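You operate a simulated robot arm through the tools that you are given. There is no shell and no other tool. Be economical: measure what you need, move in short steps, check, and stop when the job is done.

You run a simulated two-armed robot. Do the job below in one go: nothing can be reset, and whatever is moved stays where it is left.

## Task
Put the cup bar that the yellow card names into the cart drawer.
Fine: the black cup bar of the size on the yellow card stand; shut the drawer and close that catch again. Set down upright: what you pick out. Where these are worked on the way, their far stop is far enough and under half their travel is too little: cart drawer.
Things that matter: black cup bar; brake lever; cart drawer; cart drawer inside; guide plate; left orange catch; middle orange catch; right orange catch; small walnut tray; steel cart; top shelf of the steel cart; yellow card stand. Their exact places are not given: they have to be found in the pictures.

Only the result counts: the job must be done as asked and must still hold three seconds after the hand-in. Knocking over, shifting, dropping, spilling or breaking anything else fails it.

## Robot
Two 7-joint arms with two-finger parallel grippers on one trunk, on a base that drives. Base frame: it is fixed to the floor where the robot stands at the start and does not move with it; the origin is under the middle of the robot, x ahead of it, y to its left, z up. Units: mm, degrees, N and s.
The left shoulder is at the start at [50, 168, 1165], the right one opposite. Places, roughly: brake lever [0, -2000, 800]; cart drawer [200, -2200, 800]; cart drawer inside [200, -2200, 800]; left orange catch [800, 400, 1100]; middle orange catch [800, 100, 1100]; right orange catch [800, -100, 1100]; small walnut tray [750, -2000, 1000]; steel cart [500, -2250, 500]; top shelf of the steel cart [500, -2200, 900]. Payload 1.57 kg a hand.
The TCP of each hand is the grasp point between the finger pads, 30 mm short of the fingertips. In the tool frame z runs along the fingers and y along their closing line. The gripper opens to 80 mm. The fingers are 17 mm wide and 12 mm thick; the gripper's body (40 by 82 mm) begins 80 mm behind the TCP.
Orientation is told as [roll, pitch, yaw] about the base's x, y, z axes, in that order, counted from this pose: with the fingers straight down and closing along the base's y, the tool's x points along the base's -x, its y along +y and its z along -z.

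## Interface
- The arms move only by the tool arm_command. It takes "left_commands", "right_commands" or both (then of equal length, played together; a hand with none holds still); each is text: rows parted by semicolons, each of 7 numbers parted by spaces: the finger opening in mm, from 0 to 80, then the shift along the base's x, y, z in units of 400 mm (1.0 is 400 mm), then the turn, a rotation vector about the base's x, y, z in units of 120 degrees (1.0 is 120 degrees). In form: claw tx ty tz wx wy wz; .... A call has 1 to 12 rows; each row is the pose to reach, as a shift and turn from the pose commanded when the call began. A call with a number of a shift or a turn outside -1 to 1 is refused whole. Each row takes 0.2 s and may step no farther than 50 mm and 8.6 degrees from the row before; otherwise, or with a gripper value out of range, the whole call is refused. A pose out of reach is approached as far as the arm can. The call stops where the force on the tool passes 60 N (or 10 N more than at its start, if that is more) or the arm is blocked; 0.2 s more then pass. The fingers move at their own pace (about 45 mm/s each) and stop on an object; they squeeze with about 30 N. The grip force told is the motor's: it shows also when the fingers shut on nothing. Time passes only in rows, and 0.2 s behind the last, so rows that repeat a pose let the fingers close. It gives the time, the measured TCP pose, the force on the tool (base axes), the opening and the grip force at its end, in the units of the frame above (readings bear some noise), with the torque about the TCP (base axes, N m) and any sound that the robot's microphone picked up.
- Cameras (640 x 400 px; columns grow to the right, rows downward): "scene" is now at [140.9, 15.6, 1420.3]; the picture's right is [0.27, -0.96, 0.00], its down [-0.10, -0.03, -0.99] and it looks along [0.96, 0.27, -0.11] (base axes); focal length 280 px, centre (320, 200). "left" rides on the left gripper at [72, 7, -122] in its tool frame; the picture's right is [-0.09, 1.00, 0.00], its down [-0.84, -0.08, -0.54] and it looks along [-0.54, -0.05, 0.84] (tool axes); focal length 238 px, centre (320, 200). "right" rides on the right gripper at [72, -7, -122] in its tool frame; the picture's right is [0.09, 1.00, 0.00], its down [-0.84, 0.08, -0.54] and it looks along [-0.54, 0.05, 0.84] (tool axes); focal length 238 px, centre (320, 200).
- snapshot(camera): a new picture of that camera. No time passes.
- raise_lower(by): slides the trunk up (or, below 0, down) by that many mm; the arms and the scene camera ride with it, the base frame stays. It gives what a move gives, with no picture.
- steer(legs): drives the robot by 1 to 6 legs, each [ahead, left, turn to the left] in mm, mm and degrees, along the robot's own axes; the way and the turn of a leg run together, so that a leg with both is an arc; at most 1500 mm and 180 degrees a leg. The arms and the cameras ride along, it lands a little off, and it stops where it bumps. It gives what a move gives.
- aim_head(pan, tilt): turns the head with the scene camera to pan (to the left, within 80 degrees either way) and tilt (down, from -29 to 69), counted from straight ahead of the robot. It gives what a move gives.
- probe_pixels(camera, pixels): for up to 12 pixels [column, row] of the newest picture of that camera ("zoom" is the newest enlarged one), the place [x, y, z] in the base frame of the surface seen there, good to about 2 mm, but the place of the scene camera against the robot may be out by one fixed shift of up to 18 mm in any direction. No time passes.
- inspect(camera, box): a new picture of the part [left, top, right, bottom] of that camera's present view, enlarged. No time passes.
- job_done(): hands the job in; it is judged then, once.

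Go step by step. Measure first, check grasps and placings, and put right what went wrong. The budget is 80 turns and 62 pictures, counting those below and the enlarged ones. Unless the task says otherwise, let go and move clear before handing in.

The tools are called as name(argument=value, ...) on one line, values as JSON. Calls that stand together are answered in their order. arm_command: Moves the arms, as the interface text tells. Its arguments: {"type":"object","properties":{"left_commands":{"type":"string"},"right_commands":{"type":"string"}},"required":[]} The other tools are called the same way: raise_lower (by) slides the trunk up or down; steer (legs) drives the base; aim_head (pan, tilt) turns the head that bears the scene camera; snapshot (camera) takes a picture; probe_pixels (camera, pixels) gives the place of the surface under pixels of a picture; inspect (camera, box) takes an enlarged picture of a part of a camera's view; job_done () hands the job in.

At the start:

```text
t: 0.0
left_eef_pos: [326.1, 249.2, 1338.3]
left_tool_rot: [-0.1, 0.0, 0.0]
left_ft_force: [0.5, -0.9, -0.8]
left_torque: [0.01, -0.02, 0.02]
left_finger_gap: 79.9
left_gripper_force: 0.0
right_eef_pos: [344.2, -37.9, 1363.7]
right_tool_rot: [0.1, -0.2, 0.0]
right_ft_force: [-0.1, -0.7, 0.8]
right_torque: [0.03, -0.01, 0.02]
right_finger_gap: 79.8
right_gripper_force: 0.1
trunk travel left (down, up): [-333.0, 109.0]
robot x, y, heading: [1.0, 0.9, 0.5]
head pan, tilt: [15.9, 6.0]
```

scene: 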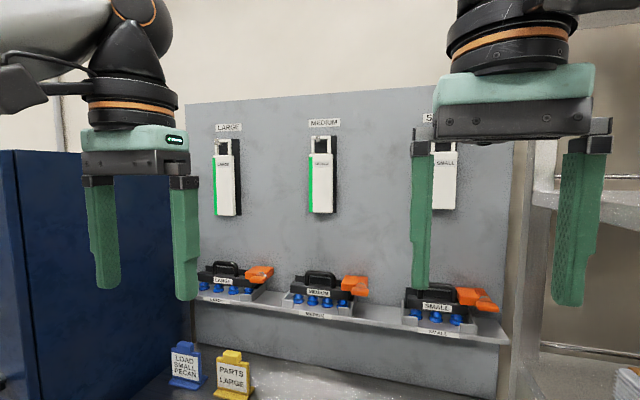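
right: 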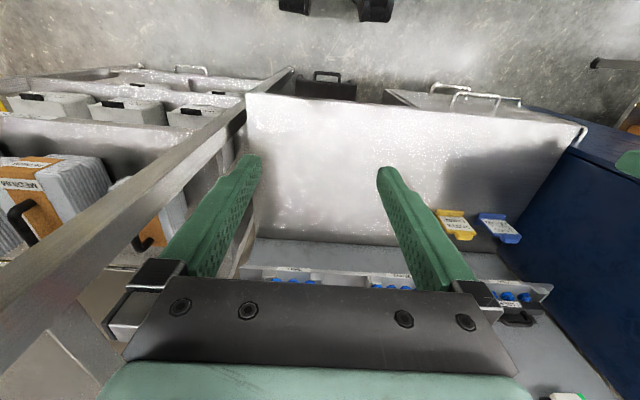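
left: 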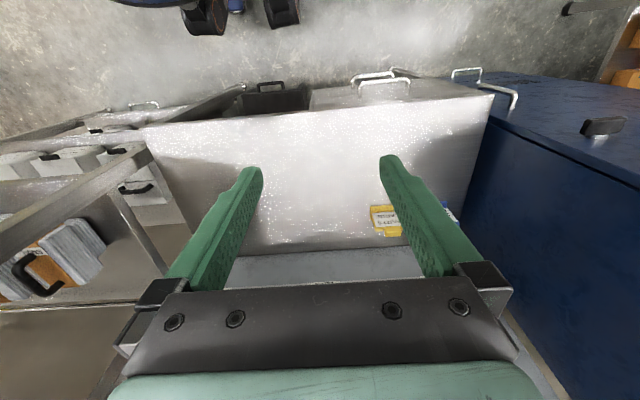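

The yellow card (px 233,375) seems to read "PARTS LARGE", and the large bar seems to be the left one. I'll enlarge the card and the left bar station.

inspect(camera="scene", box=[150, 320, 310, 400])

inspect(camera="scene", box=[185, 240, 385, 340])

```text
4.00 times, centred on (230, 360) of scene
```

zoom: 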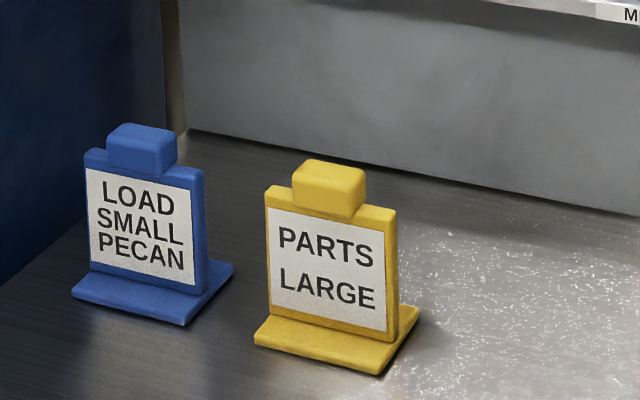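

```text
3.20 times, centred on (285, 290) of scene
```

zoom: 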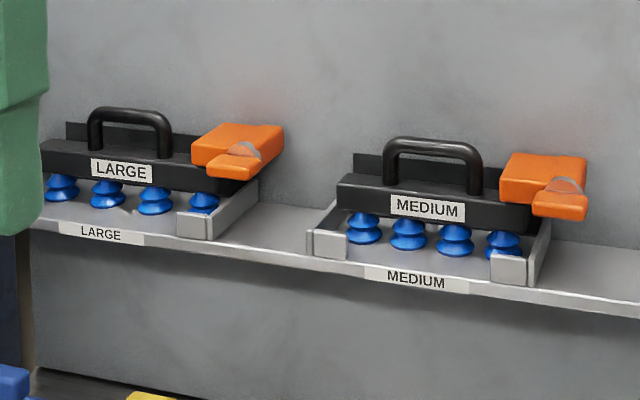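

The card asks for LARGE; the large bar is in the left cradle under an orange catch. I'll probe its parts.

probe_pixels(camera="zoom", pixels=[[121, 170], [130, 112], [92, 140], [168, 140], [240, 130], [205, 135], [280, 130], [232, 168], [245, 150], [60, 160], [200, 225], [95, 235]])

aim_head(pan=15.9, tilt=25)

snapshot(camera="scene")

```text
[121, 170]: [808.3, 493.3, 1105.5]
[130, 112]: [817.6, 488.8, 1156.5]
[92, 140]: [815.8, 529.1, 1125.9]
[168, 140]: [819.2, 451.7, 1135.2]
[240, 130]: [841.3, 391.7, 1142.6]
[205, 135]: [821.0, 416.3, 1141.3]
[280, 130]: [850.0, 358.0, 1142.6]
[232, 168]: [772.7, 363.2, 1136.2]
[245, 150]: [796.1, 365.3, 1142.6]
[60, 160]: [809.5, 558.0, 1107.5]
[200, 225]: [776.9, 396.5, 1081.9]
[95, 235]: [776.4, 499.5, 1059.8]
```

```text
t: 0.8
left_eef_pos: [324.9, 249.7, 1338.3]
left_tool_rot: [-0.1, 0.1, 0.0]
left_ft_force: [-0.2, -0.8, 1.2]
left_torque: [-0.01, -0.01, 0.01]
left_finger_gap: 79.7
left_gripper_force: 0.2
right_eef_pos: [344.9, -38.1, 1364.6]
right_tool_rot: [0.1, -0.1, 0.0]
right_ft_force: [-0.5, -0.2, 0.1]
right_torque: [-0.02, -0.01, -0.01]
right_finger_gap: 79.9
right_gripper_force: 0.0
trunk travel left (down, up): [-333.0, 109.0]
robot x, y, heading: [-0.4, -0.4, -0.1]
head pan, tilt: [15.9, 25.0]
```

```text
56 pictures are left
```

scene: 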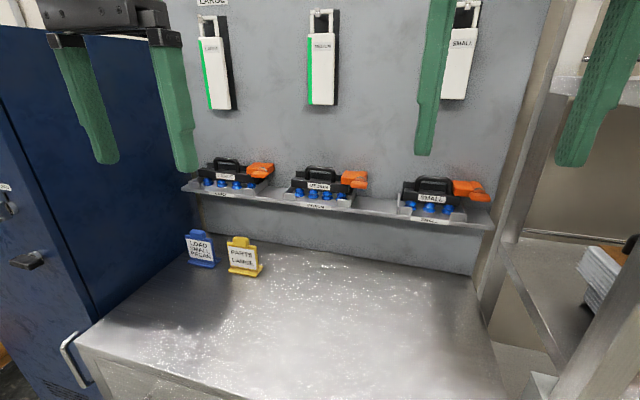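

Next I'll see the bench extent and get a close view of the left catch.

probe_pixels(camera="scene", pixels=[[80, 340], [130, 356], [250, 380], [480, 390], [200, 235], [300, 300], [470, 270], [75, 345], [30, 260], [100, 200], [244, 240], [75, 380]])

inspect(camera="scene", box=[180, 140, 300, 215])

inspect(camera="scene", box=[190, 0, 350, 100])

```text
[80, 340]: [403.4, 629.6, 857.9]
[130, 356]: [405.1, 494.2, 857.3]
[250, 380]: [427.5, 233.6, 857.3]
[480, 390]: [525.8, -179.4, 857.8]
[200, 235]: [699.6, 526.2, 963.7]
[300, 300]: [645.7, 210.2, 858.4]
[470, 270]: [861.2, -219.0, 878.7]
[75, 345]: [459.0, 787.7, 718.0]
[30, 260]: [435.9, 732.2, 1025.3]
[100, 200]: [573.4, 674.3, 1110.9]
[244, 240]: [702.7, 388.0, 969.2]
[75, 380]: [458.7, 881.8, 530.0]
```

```text
5.33 times, centred on (240, 178) of scene
```

zoom: 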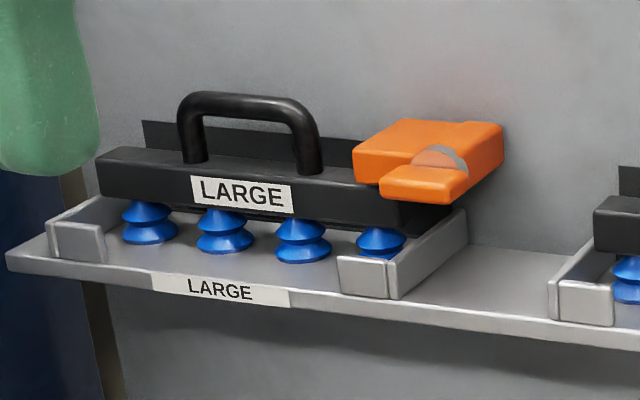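

```text
4.00 times, centred on (270, 50) of scene
```

zoom: 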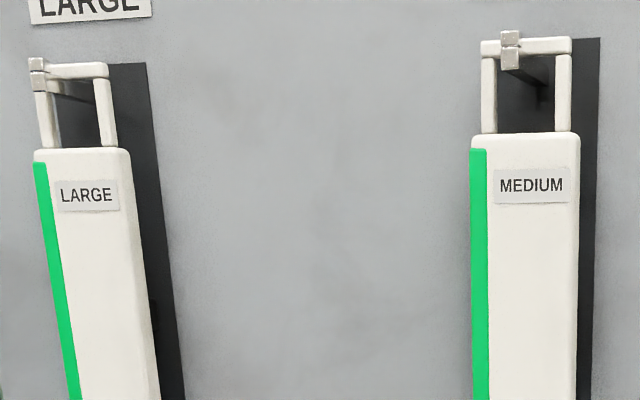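

The left catch sits at the bar's right end, with its tab near (773,363,1136). I'll bring the left hand over for a close look, keeping clear above it.

arm_command(left_commands="80 0.11 0.03 0 0 0 0; 80 0.22 0.06 0 0 0 0; 80 0.33 0.1 0 0 0 0; 80 0.44 0.14 0 0 0 0; 80 0.55 0.18 0 0 0 0; 80 0.66 0.22 0 0 0 0; 80 0.77 0.26 0 0 0 0; 80 0.87 0.3 0 0 0 0")

snapshot(camera="left")

```text
t: 2.6
left_eef_pos: [507.2, 357.7, 1242.2]
left_tool_rot: [-0.2, -0.1, -0.1]
left_ft_force: [-0.6, -0.3, -0.5]
left_torque: [-0.01, 0.04, 0.01]
left_finger_gap: 80.0
left_gripper_force: 0.0
left hand out of reach, approached as far as the arm can: row 1, 2, 3, 4, 5, 6, 7, 8
right_eef_pos: [345.0, -37.9, 1364.0]
right_tool_rot: [0.0, -0.1, 0.0]
right_ft_force: [-0.4, 1.1, 0.3]
right_torque: [0.0, 0.02, -0.03]
right_finger_gap: 80.1
right_gripper_force: 0.0
trunk travel left (down, up): [-333.0, 109.0]
robot x, y, heading: [1.4, 2.8, 0.0]
head pan, tilt: [15.9, 25.0]
```

```text
53 pictures are left
```

left: 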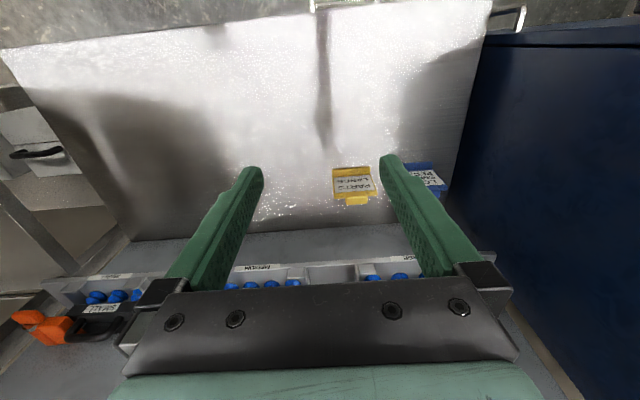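

Reach is short of what's needed; the robot must drive closer. I'll look down at the clearance between the base and the bench.

aim_head(pan=0, tilt=69)

snapshot(camera="scene")

```text
t: 3.7
left_eef_pos: [506.6, 359.3, 1242.3]
left_tool_rot: [-0.1, -0.1, 0.0]
left_ft_force: [-0.7, 0.6, -0.2]
left_torque: [-0.01, 0.03, -0.01]
left_finger_gap: 80.2
left_gripper_force: 0.0
right_eef_pos: [346.7, -36.6, 1363.8]
right_tool_rot: [0.0, -0.1, 0.0]
right_ft_force: [-0.7, -0.2, -0.5]
right_torque: [-0.01, -0.01, 0.01]
right_finger_gap: 80.0
right_gripper_force: 0.1
trunk travel left (down, up): [-333.0, 109.0]
robot x, y, heading: [0.5, 1.7, 0.1]
head pan, tilt: [0.0, 68.8]
```

```text
52 pictures are left
```

scene: 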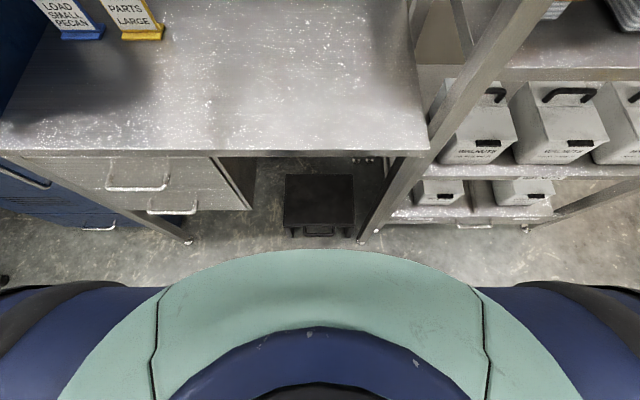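

probe_pixels(camera="scene", pixels=[[320, 252], [320, 270], [220, 265], [140, 290], [40, 290], [320, 155], [220, 155], [135, 185], [170, 208], [190, 240], [430, 150], [318, 233]])

```text
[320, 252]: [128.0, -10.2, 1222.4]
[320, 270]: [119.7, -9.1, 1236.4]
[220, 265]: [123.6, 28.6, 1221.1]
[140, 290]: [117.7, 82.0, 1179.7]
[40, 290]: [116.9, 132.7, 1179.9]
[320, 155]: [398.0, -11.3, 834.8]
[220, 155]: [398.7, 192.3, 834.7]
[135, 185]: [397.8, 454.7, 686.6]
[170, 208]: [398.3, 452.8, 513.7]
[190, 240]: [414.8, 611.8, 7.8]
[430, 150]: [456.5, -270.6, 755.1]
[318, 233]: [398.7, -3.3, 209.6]
```

Chest hides the base. I'll drive left 150 and ahead in small legs to see how near the bench it can come.

steer(legs=[[0, 150, 0], [100, 0, 0]])

snapshot(camera="left")

```text
t: 6.4
left_eef_pos: [603.8, 509.5, 1242.3]
left_tool_rot: [-0.1, -0.1, 0.1]
left_ft_force: [0.0, -0.1, 0.5]
left_torque: [0.01, 0.02, 0.01]
left_finger_gap: 80.0
left_gripper_force: 0.0
right_eef_pos: [445.7, 113.2, 1363.1]
right_tool_rot: [0.2, -0.2, 0.1]
right_ft_force: [0.0, 0.0, 0.0]
right_torque: [-0.02, 0.04, -0.01]
right_finger_gap: 80.2
right_gripper_force: 0.0
trunk travel left (down, up): [-333.0, 109.0]
robot x, y, heading: [98.2, 151.5, 0.4]
head pan, tilt: [0.0, 68.8]
```

```text
51 pictures are left
```

left: 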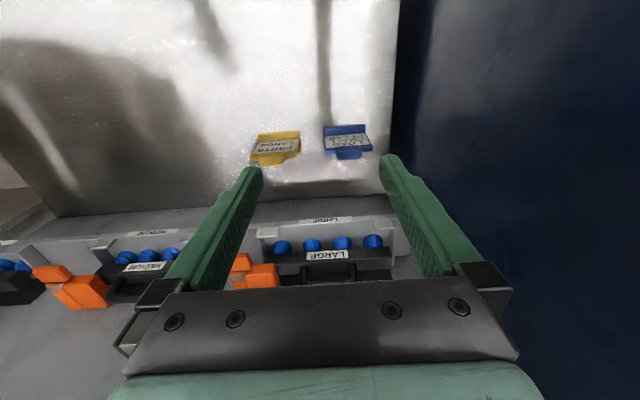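

steer(legs=[[80, 0, 0]])

inspect(camera="left", box=[180, 180, 420, 330])

probe_pixels(camera="left", pixels=[[55, 275], [85, 290], [260, 277], [240, 262], [328, 257], [328, 272], [395, 262], [280, 262], [440, 60], [600, 100]])

```text
t: 7.2
left_eef_pos: [614.6, 510.7, 1242.0]
left_tool_rot: [-0.2, 0.1, 0.1]
left_ft_force: [0.6, -0.6, 0.9]
left_torque: [0.01, 0.01, -0.02]
left_finger_gap: 80.0
left_gripper_force: 0.0
right_eef_pos: [456.1, 113.3, 1365.1]
right_tool_rot: [0.0, -0.1, 0.3]
right_ft_force: [0.3, -1.4, 0.0]
right_torque: [0.02, 0.05, 0.03]
right_finger_gap: 80.0
right_gripper_force: 0.0
trunk travel left (down, up): [-333.0, 109.0]
robot x, y, heading: [109.2, 151.9, 0.2]
head pan, tilt: [0.0, 68.8]
stopped in leg 1: the robot was blocked; the commanded pose is now the measured one
```

```text
2.67 times, centred on (300, 255) of left
```

zoom: 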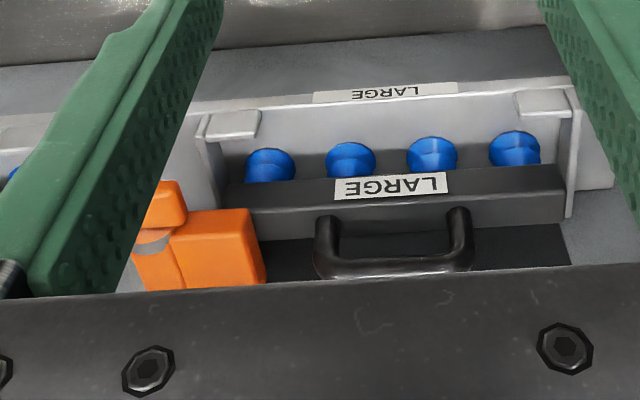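

```text
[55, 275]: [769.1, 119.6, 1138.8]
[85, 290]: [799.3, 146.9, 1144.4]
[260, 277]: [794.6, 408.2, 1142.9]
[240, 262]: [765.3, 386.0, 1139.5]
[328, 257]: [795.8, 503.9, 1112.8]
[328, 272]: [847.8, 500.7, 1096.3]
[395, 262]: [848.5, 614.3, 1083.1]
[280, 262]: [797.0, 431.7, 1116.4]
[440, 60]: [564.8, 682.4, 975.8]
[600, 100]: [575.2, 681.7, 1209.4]
```

The base bumps the bench at x≈109. I'll tilt the left hand 30° forward and centre it on the catch to see how it works.

arm_command(left_commands="80 0 -0.06 0 0 -0.06 0; 80 0 -0.12 0 0 -0.12 0; 80 0 -0.18 0 0 -0.18 0; 80 0 -0.24 0 0 -0.25 0; 80 0 -0.28 0 0 -0.25 0")

snapshot(camera="left")

```text
t: 8.4
left_eef_pos: [615.0, 397.0, 1243.9]
left_tool_rot: [-0.2, -30.2, 0.2]
left_ft_force: [1.0, -0.3, -0.9]
left_torque: [0.02, -0.04, 0.02]
left_finger_gap: 80.1
left_gripper_force: 0.1
right_eef_pos: [453.7, 113.0, 1364.0]
right_tool_rot: [0.1, -0.2, 0.2]
right_ft_force: [0.4, -0.3, 0.0]
right_torque: [-0.02, 0.03, -0.03]
right_finger_gap: 80.0
right_gripper_force: 0.1
trunk travel left (down, up): [-333.0, 109.0]
robot x, y, heading: [112.1, 150.9, 0.2]
head pan, tilt: [0.0, 68.8]
```

```text
49 pictures are left
```

left: 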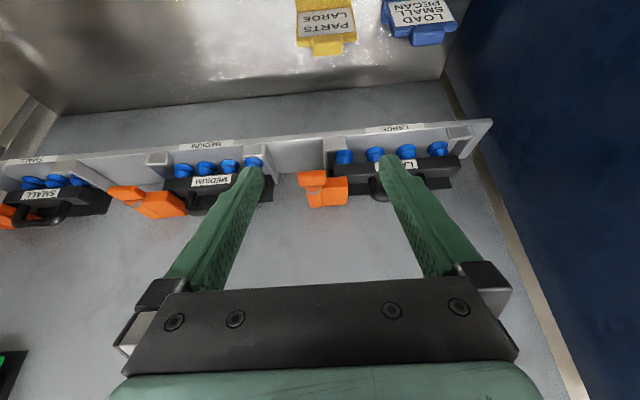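

inspect(camera="left", box=[270, 130, 390, 220])

inspect(camera="left", box=[90, 140, 250, 240])

probe_pixels(camera="left", pixels=[[311, 173], [306, 186], [322, 188], [312, 205], [340, 200], [340, 180], [325, 173], [301, 173], [454, 160], [420, 210], [320, 240], [347, 203]])

```text
4.44 times, centred on (330, 175) of left
```

zoom: 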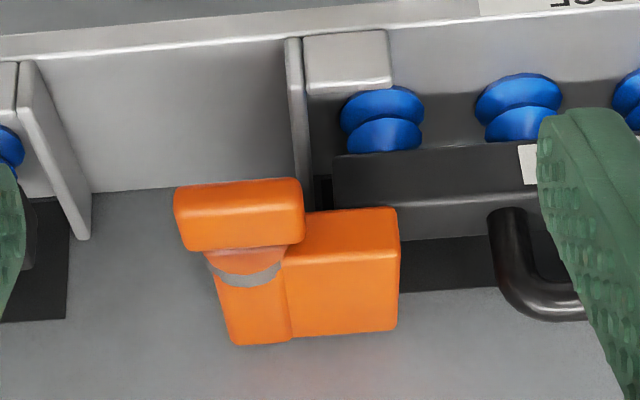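

```text
4.00 times, centred on (170, 190) of left
```

zoom: 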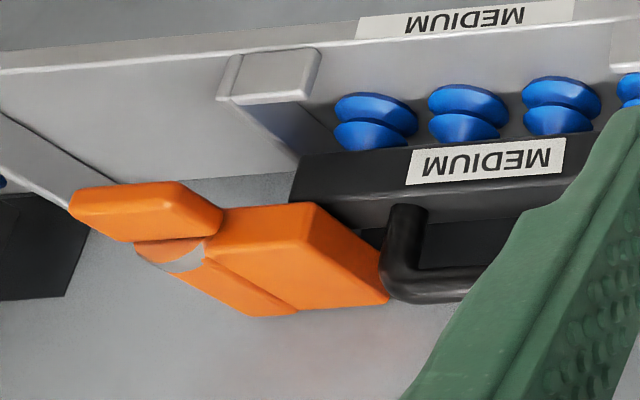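

```text
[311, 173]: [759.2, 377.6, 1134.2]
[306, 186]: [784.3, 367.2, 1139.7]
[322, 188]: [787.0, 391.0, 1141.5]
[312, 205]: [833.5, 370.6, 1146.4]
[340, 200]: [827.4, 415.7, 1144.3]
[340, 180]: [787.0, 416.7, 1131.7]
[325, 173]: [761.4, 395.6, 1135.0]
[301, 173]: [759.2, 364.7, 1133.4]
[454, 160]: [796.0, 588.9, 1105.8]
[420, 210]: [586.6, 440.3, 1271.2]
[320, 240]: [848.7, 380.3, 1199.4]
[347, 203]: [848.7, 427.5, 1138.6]
```

The catch looks like a key-type lever on a shaft along x (grey ring at zoom px 243,275): the tab at about (761,379,1130) turns it, and the block over the bar at y≈390–427 swings up. I'll bring the left hand level, fingers pointing at the wall.

arm_command(left_commands="60 -0.02 0 -0.02 0 -0.0625 0; 60 -0.04 -0.01 -0.06 0 -0.125 0; 60 -0.06 -0.02 -0.1 0 -0.1875 0; 60 -0.08 -0.03 -0.14 0 -0.25 0; 60 -0.1 -0.04 -0.18 0 -0.3125 0; 60 -0.1 -0.045 -0.22 0 -0.375 0; 60 -0.1 -0.045 -0.26 0 -0.4375 0; 60 -0.1 -0.045 -0.285 0 -0.5 0")

arm_command(left_commands="50 0 0 0 -0.07 0 0; 50 0 0 0 -0.14 0 0; 50 0 0 0 -0.21 0 0; 50 0 0 0 -0.28 0 0; 50 0 0 0 -0.35 0 0; 50 0 0 0 -0.42 0 0; 50 0 0 0 -0.49 0 0; 50 0 0 0 -0.56 0 0; 50 0 0 0 -0.63 0 0; 50 0 0 0 -0.70 0 0; 50 0 0 0 -0.75 0 0")

snapshot(camera="left")

```text
t: 10.2
left_eef_pos: [583.2, 379.8, 1127.0]
left_tool_rot: [-134.7, -89.7, 134.5]
left_ft_force: [0.5, -0.5, -0.2]
left_torque: [-0.02, 0.06, -0.05]
left_finger_gap: 59.8
left_gripper_force: 0.2
left hand out of reach, approached as far as the arm can: row 7, 8
right_eef_pos: [454.2, 114.1, 1363.3]
right_tool_rot: [0.1, -0.3, 0.3]
right_ft_force: [0.1, 0.4, 0.3]
right_torque: [0.01, 0.03, 0.03]
right_finger_gap: 80.1
right_gripper_force: 0.1
trunk travel left (down, up): [-333.0, 109.0]
robot x, y, heading: [111.2, 151.6, 0.1]
head pan, tilt: [0.0, 68.8]
```

```text
t: 12.6
left_eef_pos: [573.3, 443.5, 1202.2]
left_tool_rot: [-88.8, -0.7, 89.5]
left_ft_force: [-0.1, -0.2, 0.8]
left_torque: [0.02, -0.01, 0.02]
left_finger_gap: 49.9
left_gripper_force: 0.0
left hand out of reach, approached as far as the arm can: row 8, 9, 10, 11
right_eef_pos: [453.4, 113.5, 1363.8]
right_tool_rot: [0.1, -0.2, 0.2]
right_ft_force: [-0.3, -0.1, 0.4]
right_torque: [-0.04, 0.02, -0.03]
right_finger_gap: 80.2
right_gripper_force: 0.2
trunk travel left (down, up): [-333.0, 109.0]
robot x, y, heading: [109.7, 151.3, -0.2]
head pan, tilt: [0.0, 68.8]
```

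```text
46 pictures are left
```

left: 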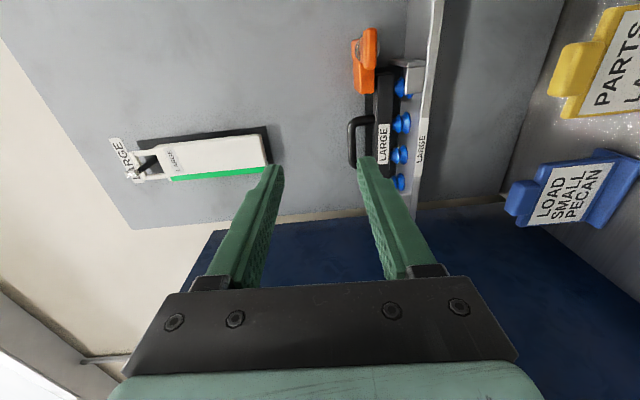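

The level, rolled pose holds. I'll enlarge the catch from this face-on view.

inspect(camera="left", box=[320, 10, 440, 100])

probe_pixels(camera="zoom", pixels=[[150, 180], [160, 130], [165, 230], [185, 180], [215, 150], [215, 280], [240, 200], [200, 330], [140, 350], [250, 330], [170, 110]])

```text
4.44 times, centred on (380, 55) of left
```

zoom: 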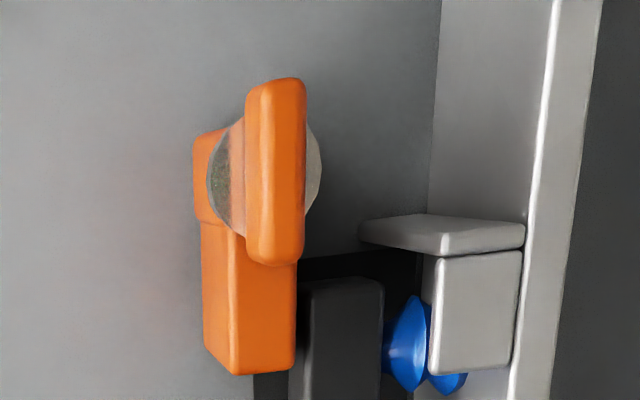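

```text
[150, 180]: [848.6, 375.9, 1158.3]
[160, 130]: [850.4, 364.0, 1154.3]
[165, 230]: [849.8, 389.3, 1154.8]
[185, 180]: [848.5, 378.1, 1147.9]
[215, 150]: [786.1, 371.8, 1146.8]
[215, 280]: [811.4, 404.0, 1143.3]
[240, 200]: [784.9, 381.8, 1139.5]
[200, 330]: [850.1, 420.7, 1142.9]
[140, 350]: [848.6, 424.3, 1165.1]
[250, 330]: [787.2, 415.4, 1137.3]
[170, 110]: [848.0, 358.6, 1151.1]
```

Confirmed: shaft centre about (y 378, z 1133), tab in front. I'll make a small forward move to learn the commanded reference.

arm_command(left_commands="50 0.06 0 0 0 0 0; 50 0.12 0 0 0 0 0; 50 0.12 0 0 0 0 0")

```text
t: 13.4
left_eef_pos: [614.1, 452.8, 1222.6]
left_tool_rot: [-89.9, 0.0, 90.0]
left_ft_force: [0.4, -0.1, 0.5]
left_torque: [-0.02, -0.02, 0.0]
left_finger_gap: 50.1
left_gripper_force: 0.0
left hand out of reach, approached as far as the arm can: row 1, 2, 3
right_eef_pos: [454.0, 113.4, 1365.3]
right_tool_rot: [0.1, -0.2, 0.2]
right_ft_force: [0.3, 0.1, 0.5]
right_torque: [-0.01, 0.02, 0.03]
right_finger_gap: 80.3
right_gripper_force: 0.1
trunk travel left (down, up): [-333.0, 109.0]
robot x, y, heading: [109.4, 151.9, 0.1]
head pan, tilt: [0.0, 68.8]
```

In this pose the arm wants to be higher and farther left relative to the shoulder, so I'll lower the trunk 100 and shift the base 70 right.

raise_lower(by=-100)

steer(legs=[[-8, -75, 0]])

arm_command(left_commands="50 0.05 0 0 0 0 0; 50 0.1 0 0 0 0 0; 50 0.15 0 0 0 0 0")

```text
t: 14.7
left_eef_pos: [613.9, 452.6, 1122.0]
left_tool_rot: [-89.9, 0.1, 90.1]
left_ft_force: [0.3, -0.5, -0.3]
left_torque: [0.01, -0.05, 0.0]
left_finger_gap: 50.1
left_gripper_force: 0.0
right_eef_pos: [454.1, 113.5, 1264.5]
right_tool_rot: [0.1, -0.2, 0.2]
right_ft_force: [0.9, -0.4, 0.2]
right_torque: [-0.01, -0.03, -0.01]
right_finger_gap: 80.3
right_gripper_force: 0.0
trunk travel left (down, up): [-233.0, 209.0]
robot x, y, heading: [111.0, 152.8, 0.2]
head pan, tilt: [0.0, 68.8]
```

```text
t: 16.1
left_eef_pos: [606.6, 377.8, 1123.0]
left_tool_rot: [-89.8, 0.0, 90.0]
left_ft_force: [-0.2, 0.5, -0.1]
left_torque: [0.02, 0.01, 0.02]
left_finger_gap: 49.9
left_gripper_force: 0.0
right_eef_pos: [446.8, 39.1, 1263.8]
right_tool_rot: [0.0, -0.2, 0.2]
right_ft_force: [-0.4, 0.7, 0.0]
right_torque: [0.0, 0.02, 0.03]
right_finger_gap: 80.0
right_gripper_force: 0.1
trunk travel left (down, up): [-233.0, 209.0]
robot x, y, heading: [103.4, 76.8, 0.4]
head pan, tilt: [0.0, 68.8]
```

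```text
t: 16.9
left_eef_pos: [664.3, 384.0, 1132.2]
left_tool_rot: [-89.5, -0.2, 90.0]
left_ft_force: [-0.4, -0.3, 0.7]
left_torque: [0.0, 0.04, 0.02]
left_finger_gap: 49.8
left_gripper_force: 0.0
left hand out of reach, approached as far as the arm can: row 2, 3
right_eef_pos: [446.5, 39.4, 1264.0]
right_tool_rot: [0.0, -0.3, 0.2]
right_ft_force: [1.2, -0.2, 0.3]
right_torque: [0.02, 0.03, -0.01]
right_finger_gap: 79.8
right_gripper_force: 0.0
trunk travel left (down, up): [-233.0, 209.0]
robot x, y, heading: [101.0, 78.1, 0.1]
head pan, tilt: [0.0, 68.8]
```

Position is nearly right; I'll go on to x≈715 and look.

arm_command(left_commands="50 0.06 -0.012 -0.005 0 0 0; 50 0.12 -0.012 -0.005 0 0 0")

snapshot(camera="left")

```text
t: 17.5
left_eef_pos: [708.9, 381.8, 1144.0]
left_tool_rot: [-89.5, -0.3, 90.1]
left_ft_force: [0.1, 0.5, -0.4]
left_torque: [0.02, 0.02, -0.01]
left_finger_gap: 50.2
left_gripper_force: 0.1
left hand out of reach, approached as far as the arm can: row 1, 2
right_eef_pos: [445.7, 38.7, 1262.8]
right_tool_rot: [0.1, -0.3, 0.2]
right_ft_force: [-0.6, -0.5, -0.8]
right_torque: [-0.03, 0.0, -0.01]
right_finger_gap: 80.1
right_gripper_force: 0.0
trunk travel left (down, up): [-233.0, 209.0]
robot x, y, heading: [101.9, 79.4, 0.2]
head pan, tilt: [0.0, 68.8]
```

```text
44 pictures are left
```

left: 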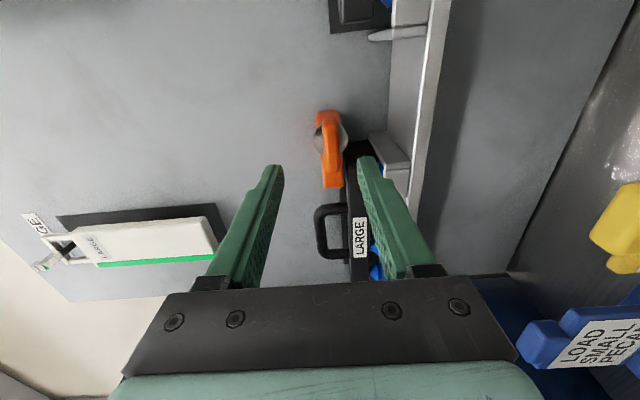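

inspect(camera="left", box=[290, 90, 390, 200])

probe_pixels(camera="left", pixels=[[328, 115], [328, 130], [328, 150], [332, 150], [336, 150], [324, 150], [321, 150], [338, 150], [332, 180], [332, 186], [340, 180], [326, 180]])

raise_lower(by=-25)

```text
3.64 times, centred on (340, 145) of left
```

zoom: 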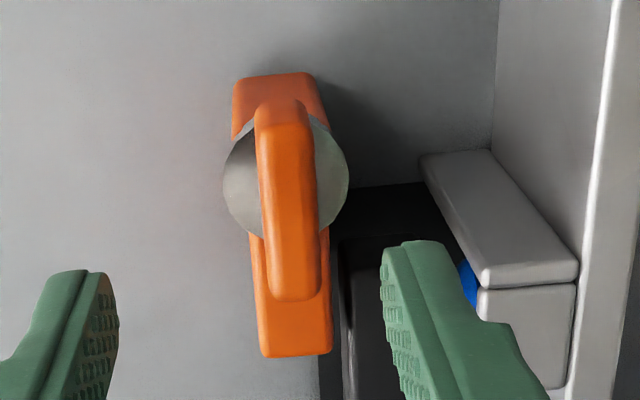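

```text
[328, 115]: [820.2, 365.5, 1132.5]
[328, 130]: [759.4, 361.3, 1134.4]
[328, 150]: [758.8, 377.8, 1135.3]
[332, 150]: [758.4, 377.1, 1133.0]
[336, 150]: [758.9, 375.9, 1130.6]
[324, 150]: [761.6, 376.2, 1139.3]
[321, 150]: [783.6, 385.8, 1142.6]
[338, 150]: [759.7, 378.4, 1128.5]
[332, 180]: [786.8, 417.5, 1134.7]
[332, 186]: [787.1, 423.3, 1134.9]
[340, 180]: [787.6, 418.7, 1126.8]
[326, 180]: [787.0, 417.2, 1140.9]
```

```text
t: 18.2
left_eef_pos: [707.2, 383.1, 1119.1]
left_tool_rot: [-89.6, -0.2, 90.0]
left_ft_force: [-0.4, -0.2, 0.2]
left_torque: [-0.06, -0.04, 0.01]
left_finger_gap: 49.9
left_gripper_force: 0.1
right_eef_pos: [445.2, 40.1, 1239.0]
right_tool_rot: [0.0, -0.2, 0.1]
right_ft_force: [-0.2, -0.3, -0.2]
right_torque: [-0.02, 0.03, -0.01]
right_finger_gap: 79.9
right_gripper_force: 0.0
trunk travel left (down, up): [-208.0, 234.0]
robot x, y, heading: [100.1, 78.8, -0.2]
head pan, tilt: [0.0, 68.8]
```

Tab: front x≈758, z 1127–1139, y 360–395, so the axis is at (377, 1133). I'll move the open fingers around it.

arm_command(left_commands="50 0 -0.015 0.035 0 0 0; 50 0.05 -0.015 0.035 0 0 0; 50 0.09 -0.015 0.035 0 0 0; 50 0.09 -0.015 0.035 0 0 0")

```text
t: 19.2
left_eef_pos: [745.3, 376.9, 1132.8]
left_tool_rot: [-89.5, -0.2, 90.0]
left_ft_force: [0.2, -0.4, 0.2]
left_torque: [-0.03, 0.0, -0.02]
left_finger_gap: 50.0
left_gripper_force: 0.1
right_eef_pos: [446.3, 39.1, 1240.4]
right_tool_rot: [0.1, -0.3, 0.2]
right_ft_force: [0.5, -0.4, -0.6]
right_torque: [0.01, -0.02, 0.0]
right_finger_gap: 80.2
right_gripper_force: 0.1
trunk travel left (down, up): [-208.0, 234.0]
robot x, y, heading: [100.7, 75.3, -0.0]
head pan, tilt: [0.0, 68.8]
```

Fingers surround the tab at (745,377,1133). Closing on it.

arm_command(left_commands="20 0 0 0 0 0 0; 0 0 0 0 0 0 0; 0 0 0 0 0 0 0; 0 0 0 0 0 0 0")

inspect(camera="left", box=[220, 80, 420, 280])

```text
t: 20.2
left_eef_pos: [745.5, 376.3, 1133.3]
left_tool_rot: [-89.7, -0.2, 90.0]
left_ft_force: [4.1, 0.6, 5.6]
left_torque: [-0.01, -0.33, -0.17]
left_finger_gap: 12.0
left_gripper_force: 28.2
right_eef_pos: [446.6, 39.5, 1238.8]
right_tool_rot: [0.1, -0.2, 0.1]
right_ft_force: [0.1, 0.4, 0.3]
right_torque: [0.02, 0.0, -0.01]
right_finger_gap: 80.0
right_gripper_force: 0.1
trunk travel left (down, up): [-208.0, 234.0]
robot x, y, heading: [103.7, 77.4, 0.2]
head pan, tilt: [0.0, 68.8]
```

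```text
2.00 times, centred on (320, 180) of left
```

zoom: 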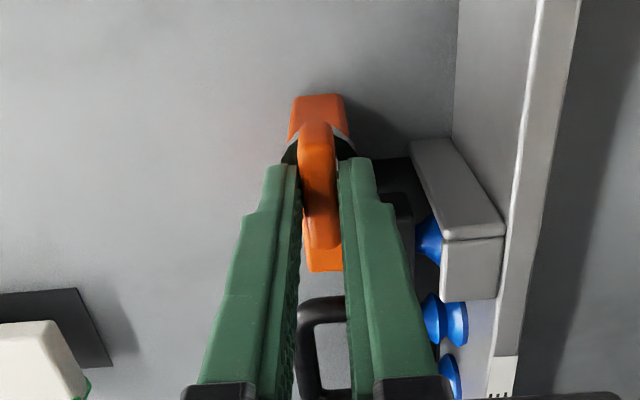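

Gripped at 12 mm. Turn the tab +30° about x, then read.

arm_command(left_commands="0 0 0 0 0.05 0 0; 0 0 0 0 0.1 0 0; 0 0 0 0 0.15 0 0; 0 0 0 0 0.2 0 0; 0 0 0 0 0.25 0 0")

```text
t: 21.4
left_eef_pos: [745.0, 378.0, 1133.3]
left_tool_rot: [-89.5, -30.4, 90.1]
left_ft_force: [8.8, -0.8, 5.5]
left_torque: [-0.01, -0.34, -0.16]
left_finger_gap: 11.9
left_gripper_force: 29.1
right_eef_pos: [446.6, 39.5, 1238.9]
right_tool_rot: [0.1, -0.1, 0.2]
right_ft_force: [0.4, 0.0, -0.4]
right_torque: [0.02, -0.01, 0.03]
right_finger_gap: 80.1
right_gripper_force: 0.0
trunk travel left (down, up): [-208.0, 234.0]
robot x, y, heading: [103.6, 76.5, 0.0]
head pan, tilt: [0.0, 68.8]
```

It turns freely. Continue 60° more.

arm_command(left_commands="0 0 0 0 0.05 0 0; 0 0 0 0 0.1 0 0; 0 0 0 0 0.15 0 0; 0 0 0 0 0.2 0 0; 0 0 0 0 0.25 0 0; 0 0 0 0 0.3 0 0; 0 0 0 0 0.35 0 0; 0 0 0 0 0.4 0 0; 0 0 0 0 0.45 0 0; 0 0 0 0 0.5 0 0")

snapshot(camera="left")

```text
t: 23.6
left_eef_pos: [745.1, 379.0, 1131.3]
left_tool_rot: [72.9, -89.8, -72.4]
left_ft_force: [3.6, 6.4, -0.6]
left_torque: [-0.14, -0.31, -0.15]
left_finger_gap: 11.9
left_gripper_force: 28.8
right_eef_pos: [446.6, 39.8, 1238.0]
right_tool_rot: [-0.1, -0.1, 0.2]
right_ft_force: [-1.1, -0.4, -0.3]
right_torque: [0.03, 0.01, 0.0]
right_finger_gap: 79.8
right_gripper_force: 0.0
trunk travel left (down, up): [-208.0, 234.0]
robot x, y, heading: [100.5, 76.5, 0.1]
head pan, tilt: [0.0, 68.8]
```

```text
41 pictures are left
```

left: 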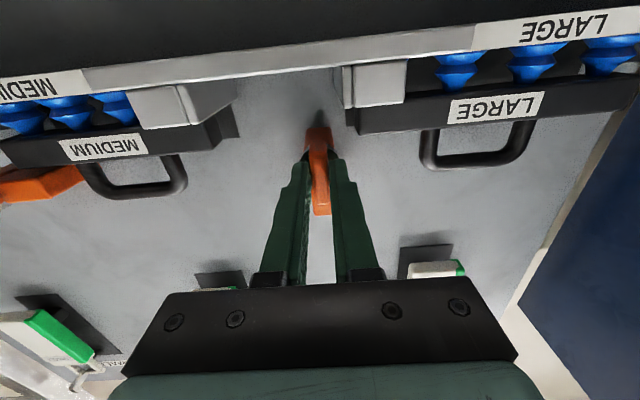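

The catch block now stands up and clears the bar (px 320,150). Release and back off.

arm_command(left_commands="30 0 0 0 0 0 0; 40 0 0 0 0 0 0; 40 -0.08 0 0 0 0 0; 40 -0.18 0 0 0 0 0; 40 -0.28 0 0 0 0 0")

inspect(camera="left", box=[240, 40, 560, 240])

raise_lower(by=200)

```text
t: 24.8
left_eef_pos: [631.0, 378.5, 1132.4]
left_tool_rot: [100.9, -89.8, -100.4]
left_ft_force: [0.1, -0.4, 0.5]
left_torque: [0.02, 0.03, -0.01]
left_finger_gap: 40.1
left_gripper_force: 0.0
right_eef_pos: [445.3, 39.7, 1239.3]
right_tool_rot: [0.1, -0.3, 0.2]
right_ft_force: [0.7, -0.9, -0.9]
right_torque: [0.0, -0.03, -0.01]
right_finger_gap: 79.9
right_gripper_force: 0.1
trunk travel left (down, up): [-208.0, 234.0]
robot x, y, heading: [102.4, 75.6, -0.0]
head pan, tilt: [0.0, 68.8]
```

```text
2.00 times, centred on (400, 140) of left
```

zoom: 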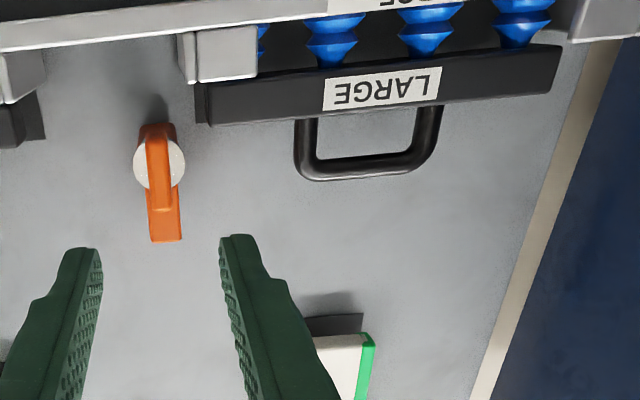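

```text
t: 26.9
left_eef_pos: [631.3, 379.3, 1331.8]
left_tool_rot: [91.3, -89.8, -90.8]
left_ft_force: [0.0, 0.0, 0.1]
left_torque: [-0.02, -0.01, 0.01]
left_finger_gap: 39.8
left_gripper_force: 0.0
right_eef_pos: [447.4, 39.0, 1439.0]
right_tool_rot: [0.1, -0.1, 0.2]
right_ft_force: [-0.1, -0.1, 0.9]
right_torque: [0.01, -0.02, 0.02]
right_finger_gap: 80.1
right_gripper_force: 0.1
trunk travel left (down, up): [-408.0, 34.0]
robot x, y, heading: [101.0, 77.5, 0.2]
head pan, tilt: [0.0, 68.8]
```

The catch stands open. I'll measure the handle and bar from that picture.

probe_pixels(camera="zoom", pixels=[[360, 165], [300, 150], [430, 135], [312, 178], [420, 165], [215, 110], [545, 75], [380, 120], [250, 100], [365, 175], [160, 160], [240, 120]])

steer(legs=[[0, 165, 0]])

arm_command(left_commands="60 0 0 0 -0.07 0 0; 60 0 0 0 -0.14 0 0; 60 0 0 0 -0.21 0 0; 60 0 0 0 -0.28 0 0; 60 0 0 0 -0.35 0 0; 60 0 0 0 -0.42 0 0; 60 0 0 0 -0.49 0 0; 60 0 0 0 -0.56 0 0; 60 0 0 0 -0.63 0 0; 60 0 0 0 -0.70 0 0; 60 0 0 0 -0.75 0 0")

```text
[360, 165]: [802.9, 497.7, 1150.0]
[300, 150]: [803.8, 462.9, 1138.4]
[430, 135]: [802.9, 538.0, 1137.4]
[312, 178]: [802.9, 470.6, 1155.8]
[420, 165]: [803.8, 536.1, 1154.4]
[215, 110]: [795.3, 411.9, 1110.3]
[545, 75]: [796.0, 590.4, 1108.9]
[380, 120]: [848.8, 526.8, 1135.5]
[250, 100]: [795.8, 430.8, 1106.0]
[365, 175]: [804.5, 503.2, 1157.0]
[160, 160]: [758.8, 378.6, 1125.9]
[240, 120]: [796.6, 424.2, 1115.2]
```

```text
t: 29.0
left_eef_pos: [630.8, 541.3, 1332.5]
left_tool_rot: [94.2, -89.8, -93.6]
left_ft_force: [0.2, -0.4, 0.1]
left_torque: [0.01, -0.02, -0.02]
left_finger_gap: 39.5
left_gripper_force: 0.1
right_eef_pos: [445.6, 201.9, 1439.1]
right_tool_rot: [0.1, -0.2, 0.2]
right_ft_force: [0.0, 1.2, -0.1]
right_torque: [-0.02, -0.01, 0.01]
right_finger_gap: 80.1
right_gripper_force: 0.0
trunk travel left (down, up): [-408.0, 34.0]
robot x, y, heading: [102.9, 234.3, 0.0]
head pan, tilt: [0.0, 68.8]
```

```text
t: 31.4
left_eef_pos: [631.5, 541.1, 1333.0]
left_tool_rot: [-89.5, 0.0, 90.0]
left_ft_force: [0.0, 0.5, -0.6]
left_torque: [-0.01, 0.02, -0.03]
left_finger_gap: 59.9
left_gripper_force: 0.1
right_eef_pos: [447.1, 201.3, 1440.0]
right_tool_rot: [0.1, -0.2, 0.3]
right_ft_force: [0.6, 0.7, 0.4]
right_torque: [0.0, 0.07, -0.04]
right_finger_gap: 80.4
right_gripper_force: 0.0
trunk travel left (down, up): [-408.0, 34.0]
robot x, y, heading: [103.1, 235.7, 0.4]
head pan, tilt: [0.0, 68.8]
```

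Handle: axis about x 808, z 1152, centre y 500; bar y 410–592. The hanging guide plate above calls for a tilted approach; I'll pitch to 40° off vertical.

arm_command(left_commands="60 0 -0.01 0 0 0.06 0; 60 0.02 -0.03 0 0 0.12 0; 60 0.05 -0.05 -0.03 0 0.18 0; 60 0.1 -0.07 -0.08 0 0.24 0; 60 0.15 -0.085 -0.12 0 0.3 0; 60 0.2 -0.1 -0.16 0 0.36 0; 60 0.25 -0.103 -0.22 0 0.417 0")

snapshot(camera="left")

```text
t: 33.0
left_eef_pos: [731.4, 499.2, 1242.8]
left_tool_rot: [-39.4, -0.1, 89.8]
left_ft_force: [0.2, 0.3, -0.1]
left_torque: [-0.01, -0.01, -0.03]
left_finger_gap: 59.8
left_gripper_force: 0.0
right_eef_pos: [446.7, 200.9, 1438.5]
right_tool_rot: [0.1, -0.2, 0.1]
right_ft_force: [1.0, -0.3, 0.2]
right_torque: [0.02, 0.0, 0.03]
right_finger_gap: 79.7
right_gripper_force: 0.0
trunk travel left (down, up): [-408.0, 34.0]
robot x, y, heading: [99.7, 233.0, 0.3]
head pan, tilt: [0.0, 68.8]
```

```text
39 pictures are left
```

left: 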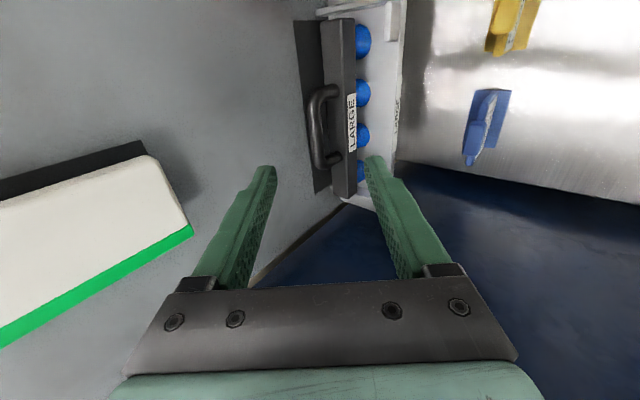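

probe_pixels(camera="left", pixels=[[185, 225], [150, 165], [60, 290], [317, 125], [330, 90], [325, 165], [340, 60], [335, 25], [345, 190], [312, 110]])

```text
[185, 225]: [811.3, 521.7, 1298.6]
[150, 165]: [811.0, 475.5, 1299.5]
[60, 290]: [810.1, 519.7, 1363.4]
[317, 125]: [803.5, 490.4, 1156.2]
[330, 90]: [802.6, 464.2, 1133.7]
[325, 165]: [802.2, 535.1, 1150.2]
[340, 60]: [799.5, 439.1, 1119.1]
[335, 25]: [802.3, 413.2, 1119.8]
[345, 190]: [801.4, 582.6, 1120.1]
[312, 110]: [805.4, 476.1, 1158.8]
```

The line to the handle is right along the fingers. I'll narrow to 26 mm and advance most of the way, stopping for a look.

arm_command(left_commands="26 0 0 0 0 0 0; 26 0 0 0 0 0 0; 26 0.06 0.002 -0.07 0 0 0; 26 0.115 0.002 -0.134 0 0 0; 26 0.115 0.002 -0.134 0 0 0")

inspect(camera="left", box=[200, 0, 440, 280])

```text
t: 34.2
left_eef_pos: [776.0, 499.9, 1190.6]
left_tool_rot: [-39.4, -0.3, 89.9]
left_ft_force: [0.3, 0.5, -0.9]
left_torque: [-0.04, 0.02, 0.0]
left_finger_gap: 26.0
left_gripper_force: 0.1
right_eef_pos: [444.9, 200.9, 1438.3]
right_tool_rot: [0.1, -0.1, 0.3]
right_ft_force: [-1.2, -0.7, 0.4]
right_torque: [0.0, 0.01, 0.04]
right_finger_gap: 79.9
right_gripper_force: 0.1
trunk travel left (down, up): [-408.0, 34.0]
robot x, y, heading: [100.4, 236.7, 0.1]
head pan, tilt: [0.0, 68.8]
```

```text
1.43 times, centred on (320, 140) of left
```

zoom: 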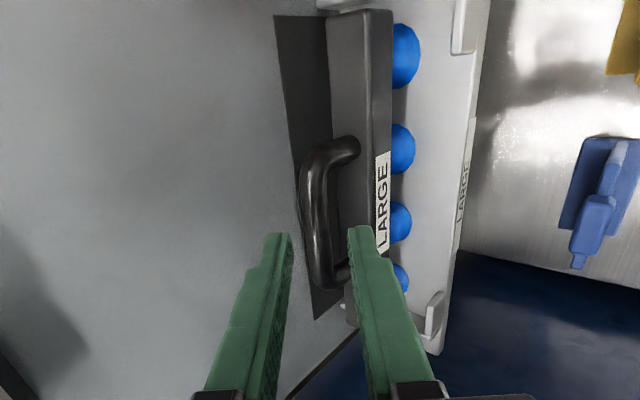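

Fingers straddle the handle in line. Advance the rest and close.

arm_command(left_commands="26 0.03 0 -0.035 0 0 0; 26 0.058 0 -0.068 0 0 0; 26 0.058 0 -0.068 0 0 0; 5 0.058 0 -0.068 0 0 0; 0 0.058 0 -0.068 0 0 0; 0 0.058 0 -0.068 0 0 0")

inspect(camera="left", box=[200, 0, 440, 280])

```text
t: 35.6
left_eef_pos: [784.4, 508.2, 1163.7]
left_tool_rot: [-39.4, 0.0, 89.9]
left_ft_force: [0.2, 1.1, 2.4]
left_torque: [0.05, 0.01, 0.11]
left_finger_gap: 13.1
left_gripper_force: 29.9
left hand out of reach, approached as far as the arm can: row 1, 2, 3, 4, 5, 6
right_eef_pos: [445.5, 200.8, 1437.5]
right_tool_rot: [0.1, -0.3, 0.3]
right_ft_force: [0.0, -0.3, 1.0]
right_torque: [0.0, -0.02, 0.0]
right_finger_gap: 80.0
right_gripper_force: 0.1
trunk travel left (down, up): [-408.0, 34.0]
robot x, y, heading: [99.2, 235.0, 0.3]
head pan, tilt: [0.0, 68.8]
```

```text
1.43 times, centred on (320, 140) of left
```

zoom: 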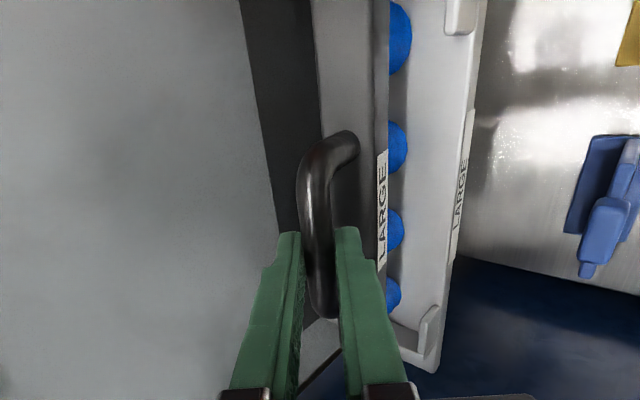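

Closed at 13.1 mm but short of the aim, near the tips. I'll check where the handle is now.

probe_pixels(camera="zoom", pixels=[[318, 180], [310, 210], [325, 245], [345, 140], [322, 290], [350, 60], [375, 60], [380, 200]])

```text
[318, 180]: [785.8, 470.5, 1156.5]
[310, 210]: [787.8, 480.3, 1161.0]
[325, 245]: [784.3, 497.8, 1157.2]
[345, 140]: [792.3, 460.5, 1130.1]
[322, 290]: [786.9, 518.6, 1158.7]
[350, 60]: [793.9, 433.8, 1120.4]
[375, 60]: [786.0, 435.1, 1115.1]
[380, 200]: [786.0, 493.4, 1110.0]
```

The bar was drawn 10 mm forward, and the handle now sits well between the pads (13 mm ahead of the TCP). I'll lift straight up with the trunk.

raise_lower(by=33)

arm_command(left_commands="0 -0.02 0 0.03 0 0 0; 0 -0.06 0 0.07 0 0 0; 0 -0.1 0 0.09 0 0 0; 0 -0.15 0 0.1 0 0 0")

snapshot(camera="left")

```text
t: 36.4
left_eef_pos: [784.7, 507.8, 1195.4]
left_tool_rot: [-39.5, -0.2, 89.7]
left_ft_force: [0.0, -0.4, -3.6]
left_torque: [0.05, 0.05, 0.02]
left_finger_gap: 13.1
left_gripper_force: 30.2
right_eef_pos: [446.5, 200.6, 1471.5]
right_tool_rot: [0.1, -0.2, 0.2]
right_ft_force: [0.2, -0.2, 0.1]
right_torque: [0.02, 0.02, -0.02]
right_finger_gap: 79.9
right_gripper_force: 0.0
trunk travel left (down, up): [-441.0, 1.0]
robot x, y, heading: [102.9, 235.2, 0.2]
head pan, tilt: [0.0, 68.8]
```

```text
t: 37.4
left_eef_pos: [724.2, 509.3, 1236.8]
left_tool_rot: [-39.4, -0.1, 89.9]
left_ft_force: [0.0, 0.5, -3.4]
left_torque: [-0.01, 0.06, 0.03]
left_finger_gap: 13.6
left_gripper_force: 29.8
right_eef_pos: [444.5, 200.5, 1471.6]
right_tool_rot: [0.2, -0.3, 0.3]
right_ft_force: [-0.1, 0.8, 0.6]
right_torque: [-0.02, -0.01, 0.0]
right_finger_gap: 80.0
right_gripper_force: 0.0
trunk travel left (down, up): [-441.0, 1.0]
robot x, y, heading: [101.0, 235.9, 0.2]
head pan, tilt: [0.0, 68.8]
```

```text
36 pictures are left
```

left: 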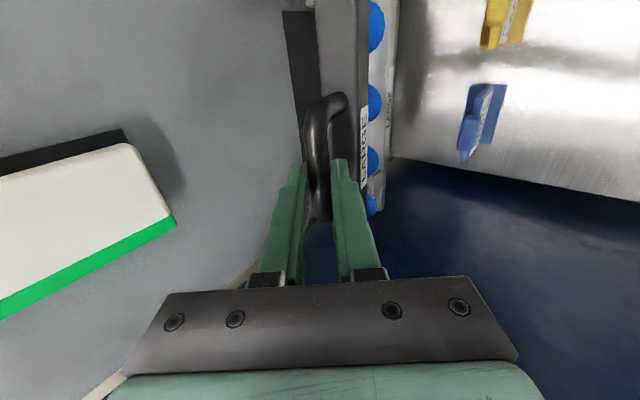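

The bar is lifted (3.5 N) and upright. I'll draw it in towards the robot and back off, then look to the right for the cart.

arm_command(left_commands="0 -0.1 0 0.02 0 0 0; 0 -0.2 -0.02 0.04 0 0 0; 0 -0.3 -0.04 0.04 0 0 0; 0 -0.4 -0.07 0.04 0 0 0; 0 -0.5 -0.1 0.04 0 0 0; 0 -0.55 -0.1 0.04 0 0 0")

steer(legs=[[-110, -150, 0]])

aim_head(pan=-70, tilt=20)

snapshot(camera="scene")

```text
t: 38.8
left_eef_pos: [504.4, 466.5, 1252.3]
left_tool_rot: [-39.4, -0.1, 89.9]
left_ft_force: [0.0, 0.0, -2.9]
left_torque: [-0.02, 0.03, 0.01]
left_finger_gap: 13.3
left_gripper_force: 29.8
right_eef_pos: [445.6, 201.8, 1472.1]
right_tool_rot: [0.1, -0.1, 0.2]
right_ft_force: [1.4, -0.3, -0.3]
right_torque: [-0.01, -0.02, 0.02]
right_finger_gap: 80.0
right_gripper_force: 0.1
trunk travel left (down, up): [-441.0, 1.0]
robot x, y, heading: [95.8, 235.1, 0.2]
head pan, tilt: [0.0, 68.8]
```

```text
t: 40.7
left_eef_pos: [397.3, 313.7, 1252.6]
left_tool_rot: [-39.4, -0.1, 89.6]
left_ft_force: [-0.3, 0.6, -2.5]
left_torque: [0.04, 0.06, 0.02]
left_finger_gap: 13.0
left_gripper_force: 30.0
right_eef_pos: [337.3, 48.9, 1473.6]
right_tool_rot: [0.2, -0.2, 0.0]
right_ft_force: [0.8, -0.4, -0.1]
right_torque: [0.02, -0.02, 0.01]
right_finger_gap: 79.9
right_gripper_force: 0.0
trunk travel left (down, up): [-441.0, 1.0]
robot x, y, heading: [-6.3, 83.7, -0.1]
head pan, tilt: [0.0, 68.8]
```

```text
t: 42.1
left_eef_pos: [397.8, 313.9, 1253.2]
left_tool_rot: [-39.4, -0.1, 89.6]
left_ft_force: [0.8, -0.6, -3.1]
left_torque: [0.01, 0.02, -0.01]
left_finger_gap: 13.0
left_gripper_force: 30.3
right_eef_pos: [337.6, 48.6, 1471.3]
right_tool_rot: [0.2, -0.2, 0.1]
right_ft_force: [0.6, 0.2, 0.9]
right_torque: [0.01, 0.02, 0.01]
right_finger_gap: 80.0
right_gripper_force: 0.1
trunk travel left (down, up): [-441.0, 1.0]
robot x, y, heading: [-10.8, 87.7, -0.0]
head pan, tilt: [-70.0, 20.0]
```

```text
35 pictures are left
```

scene: 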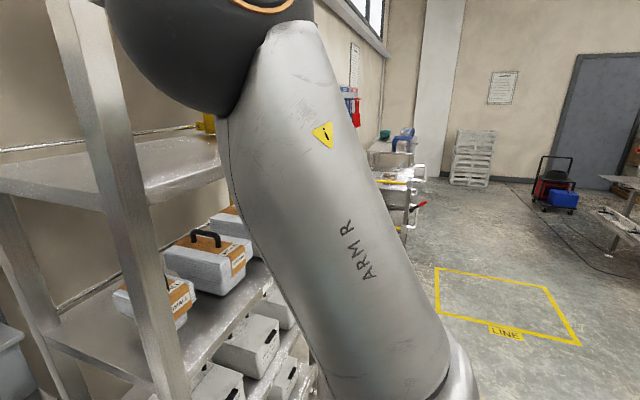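

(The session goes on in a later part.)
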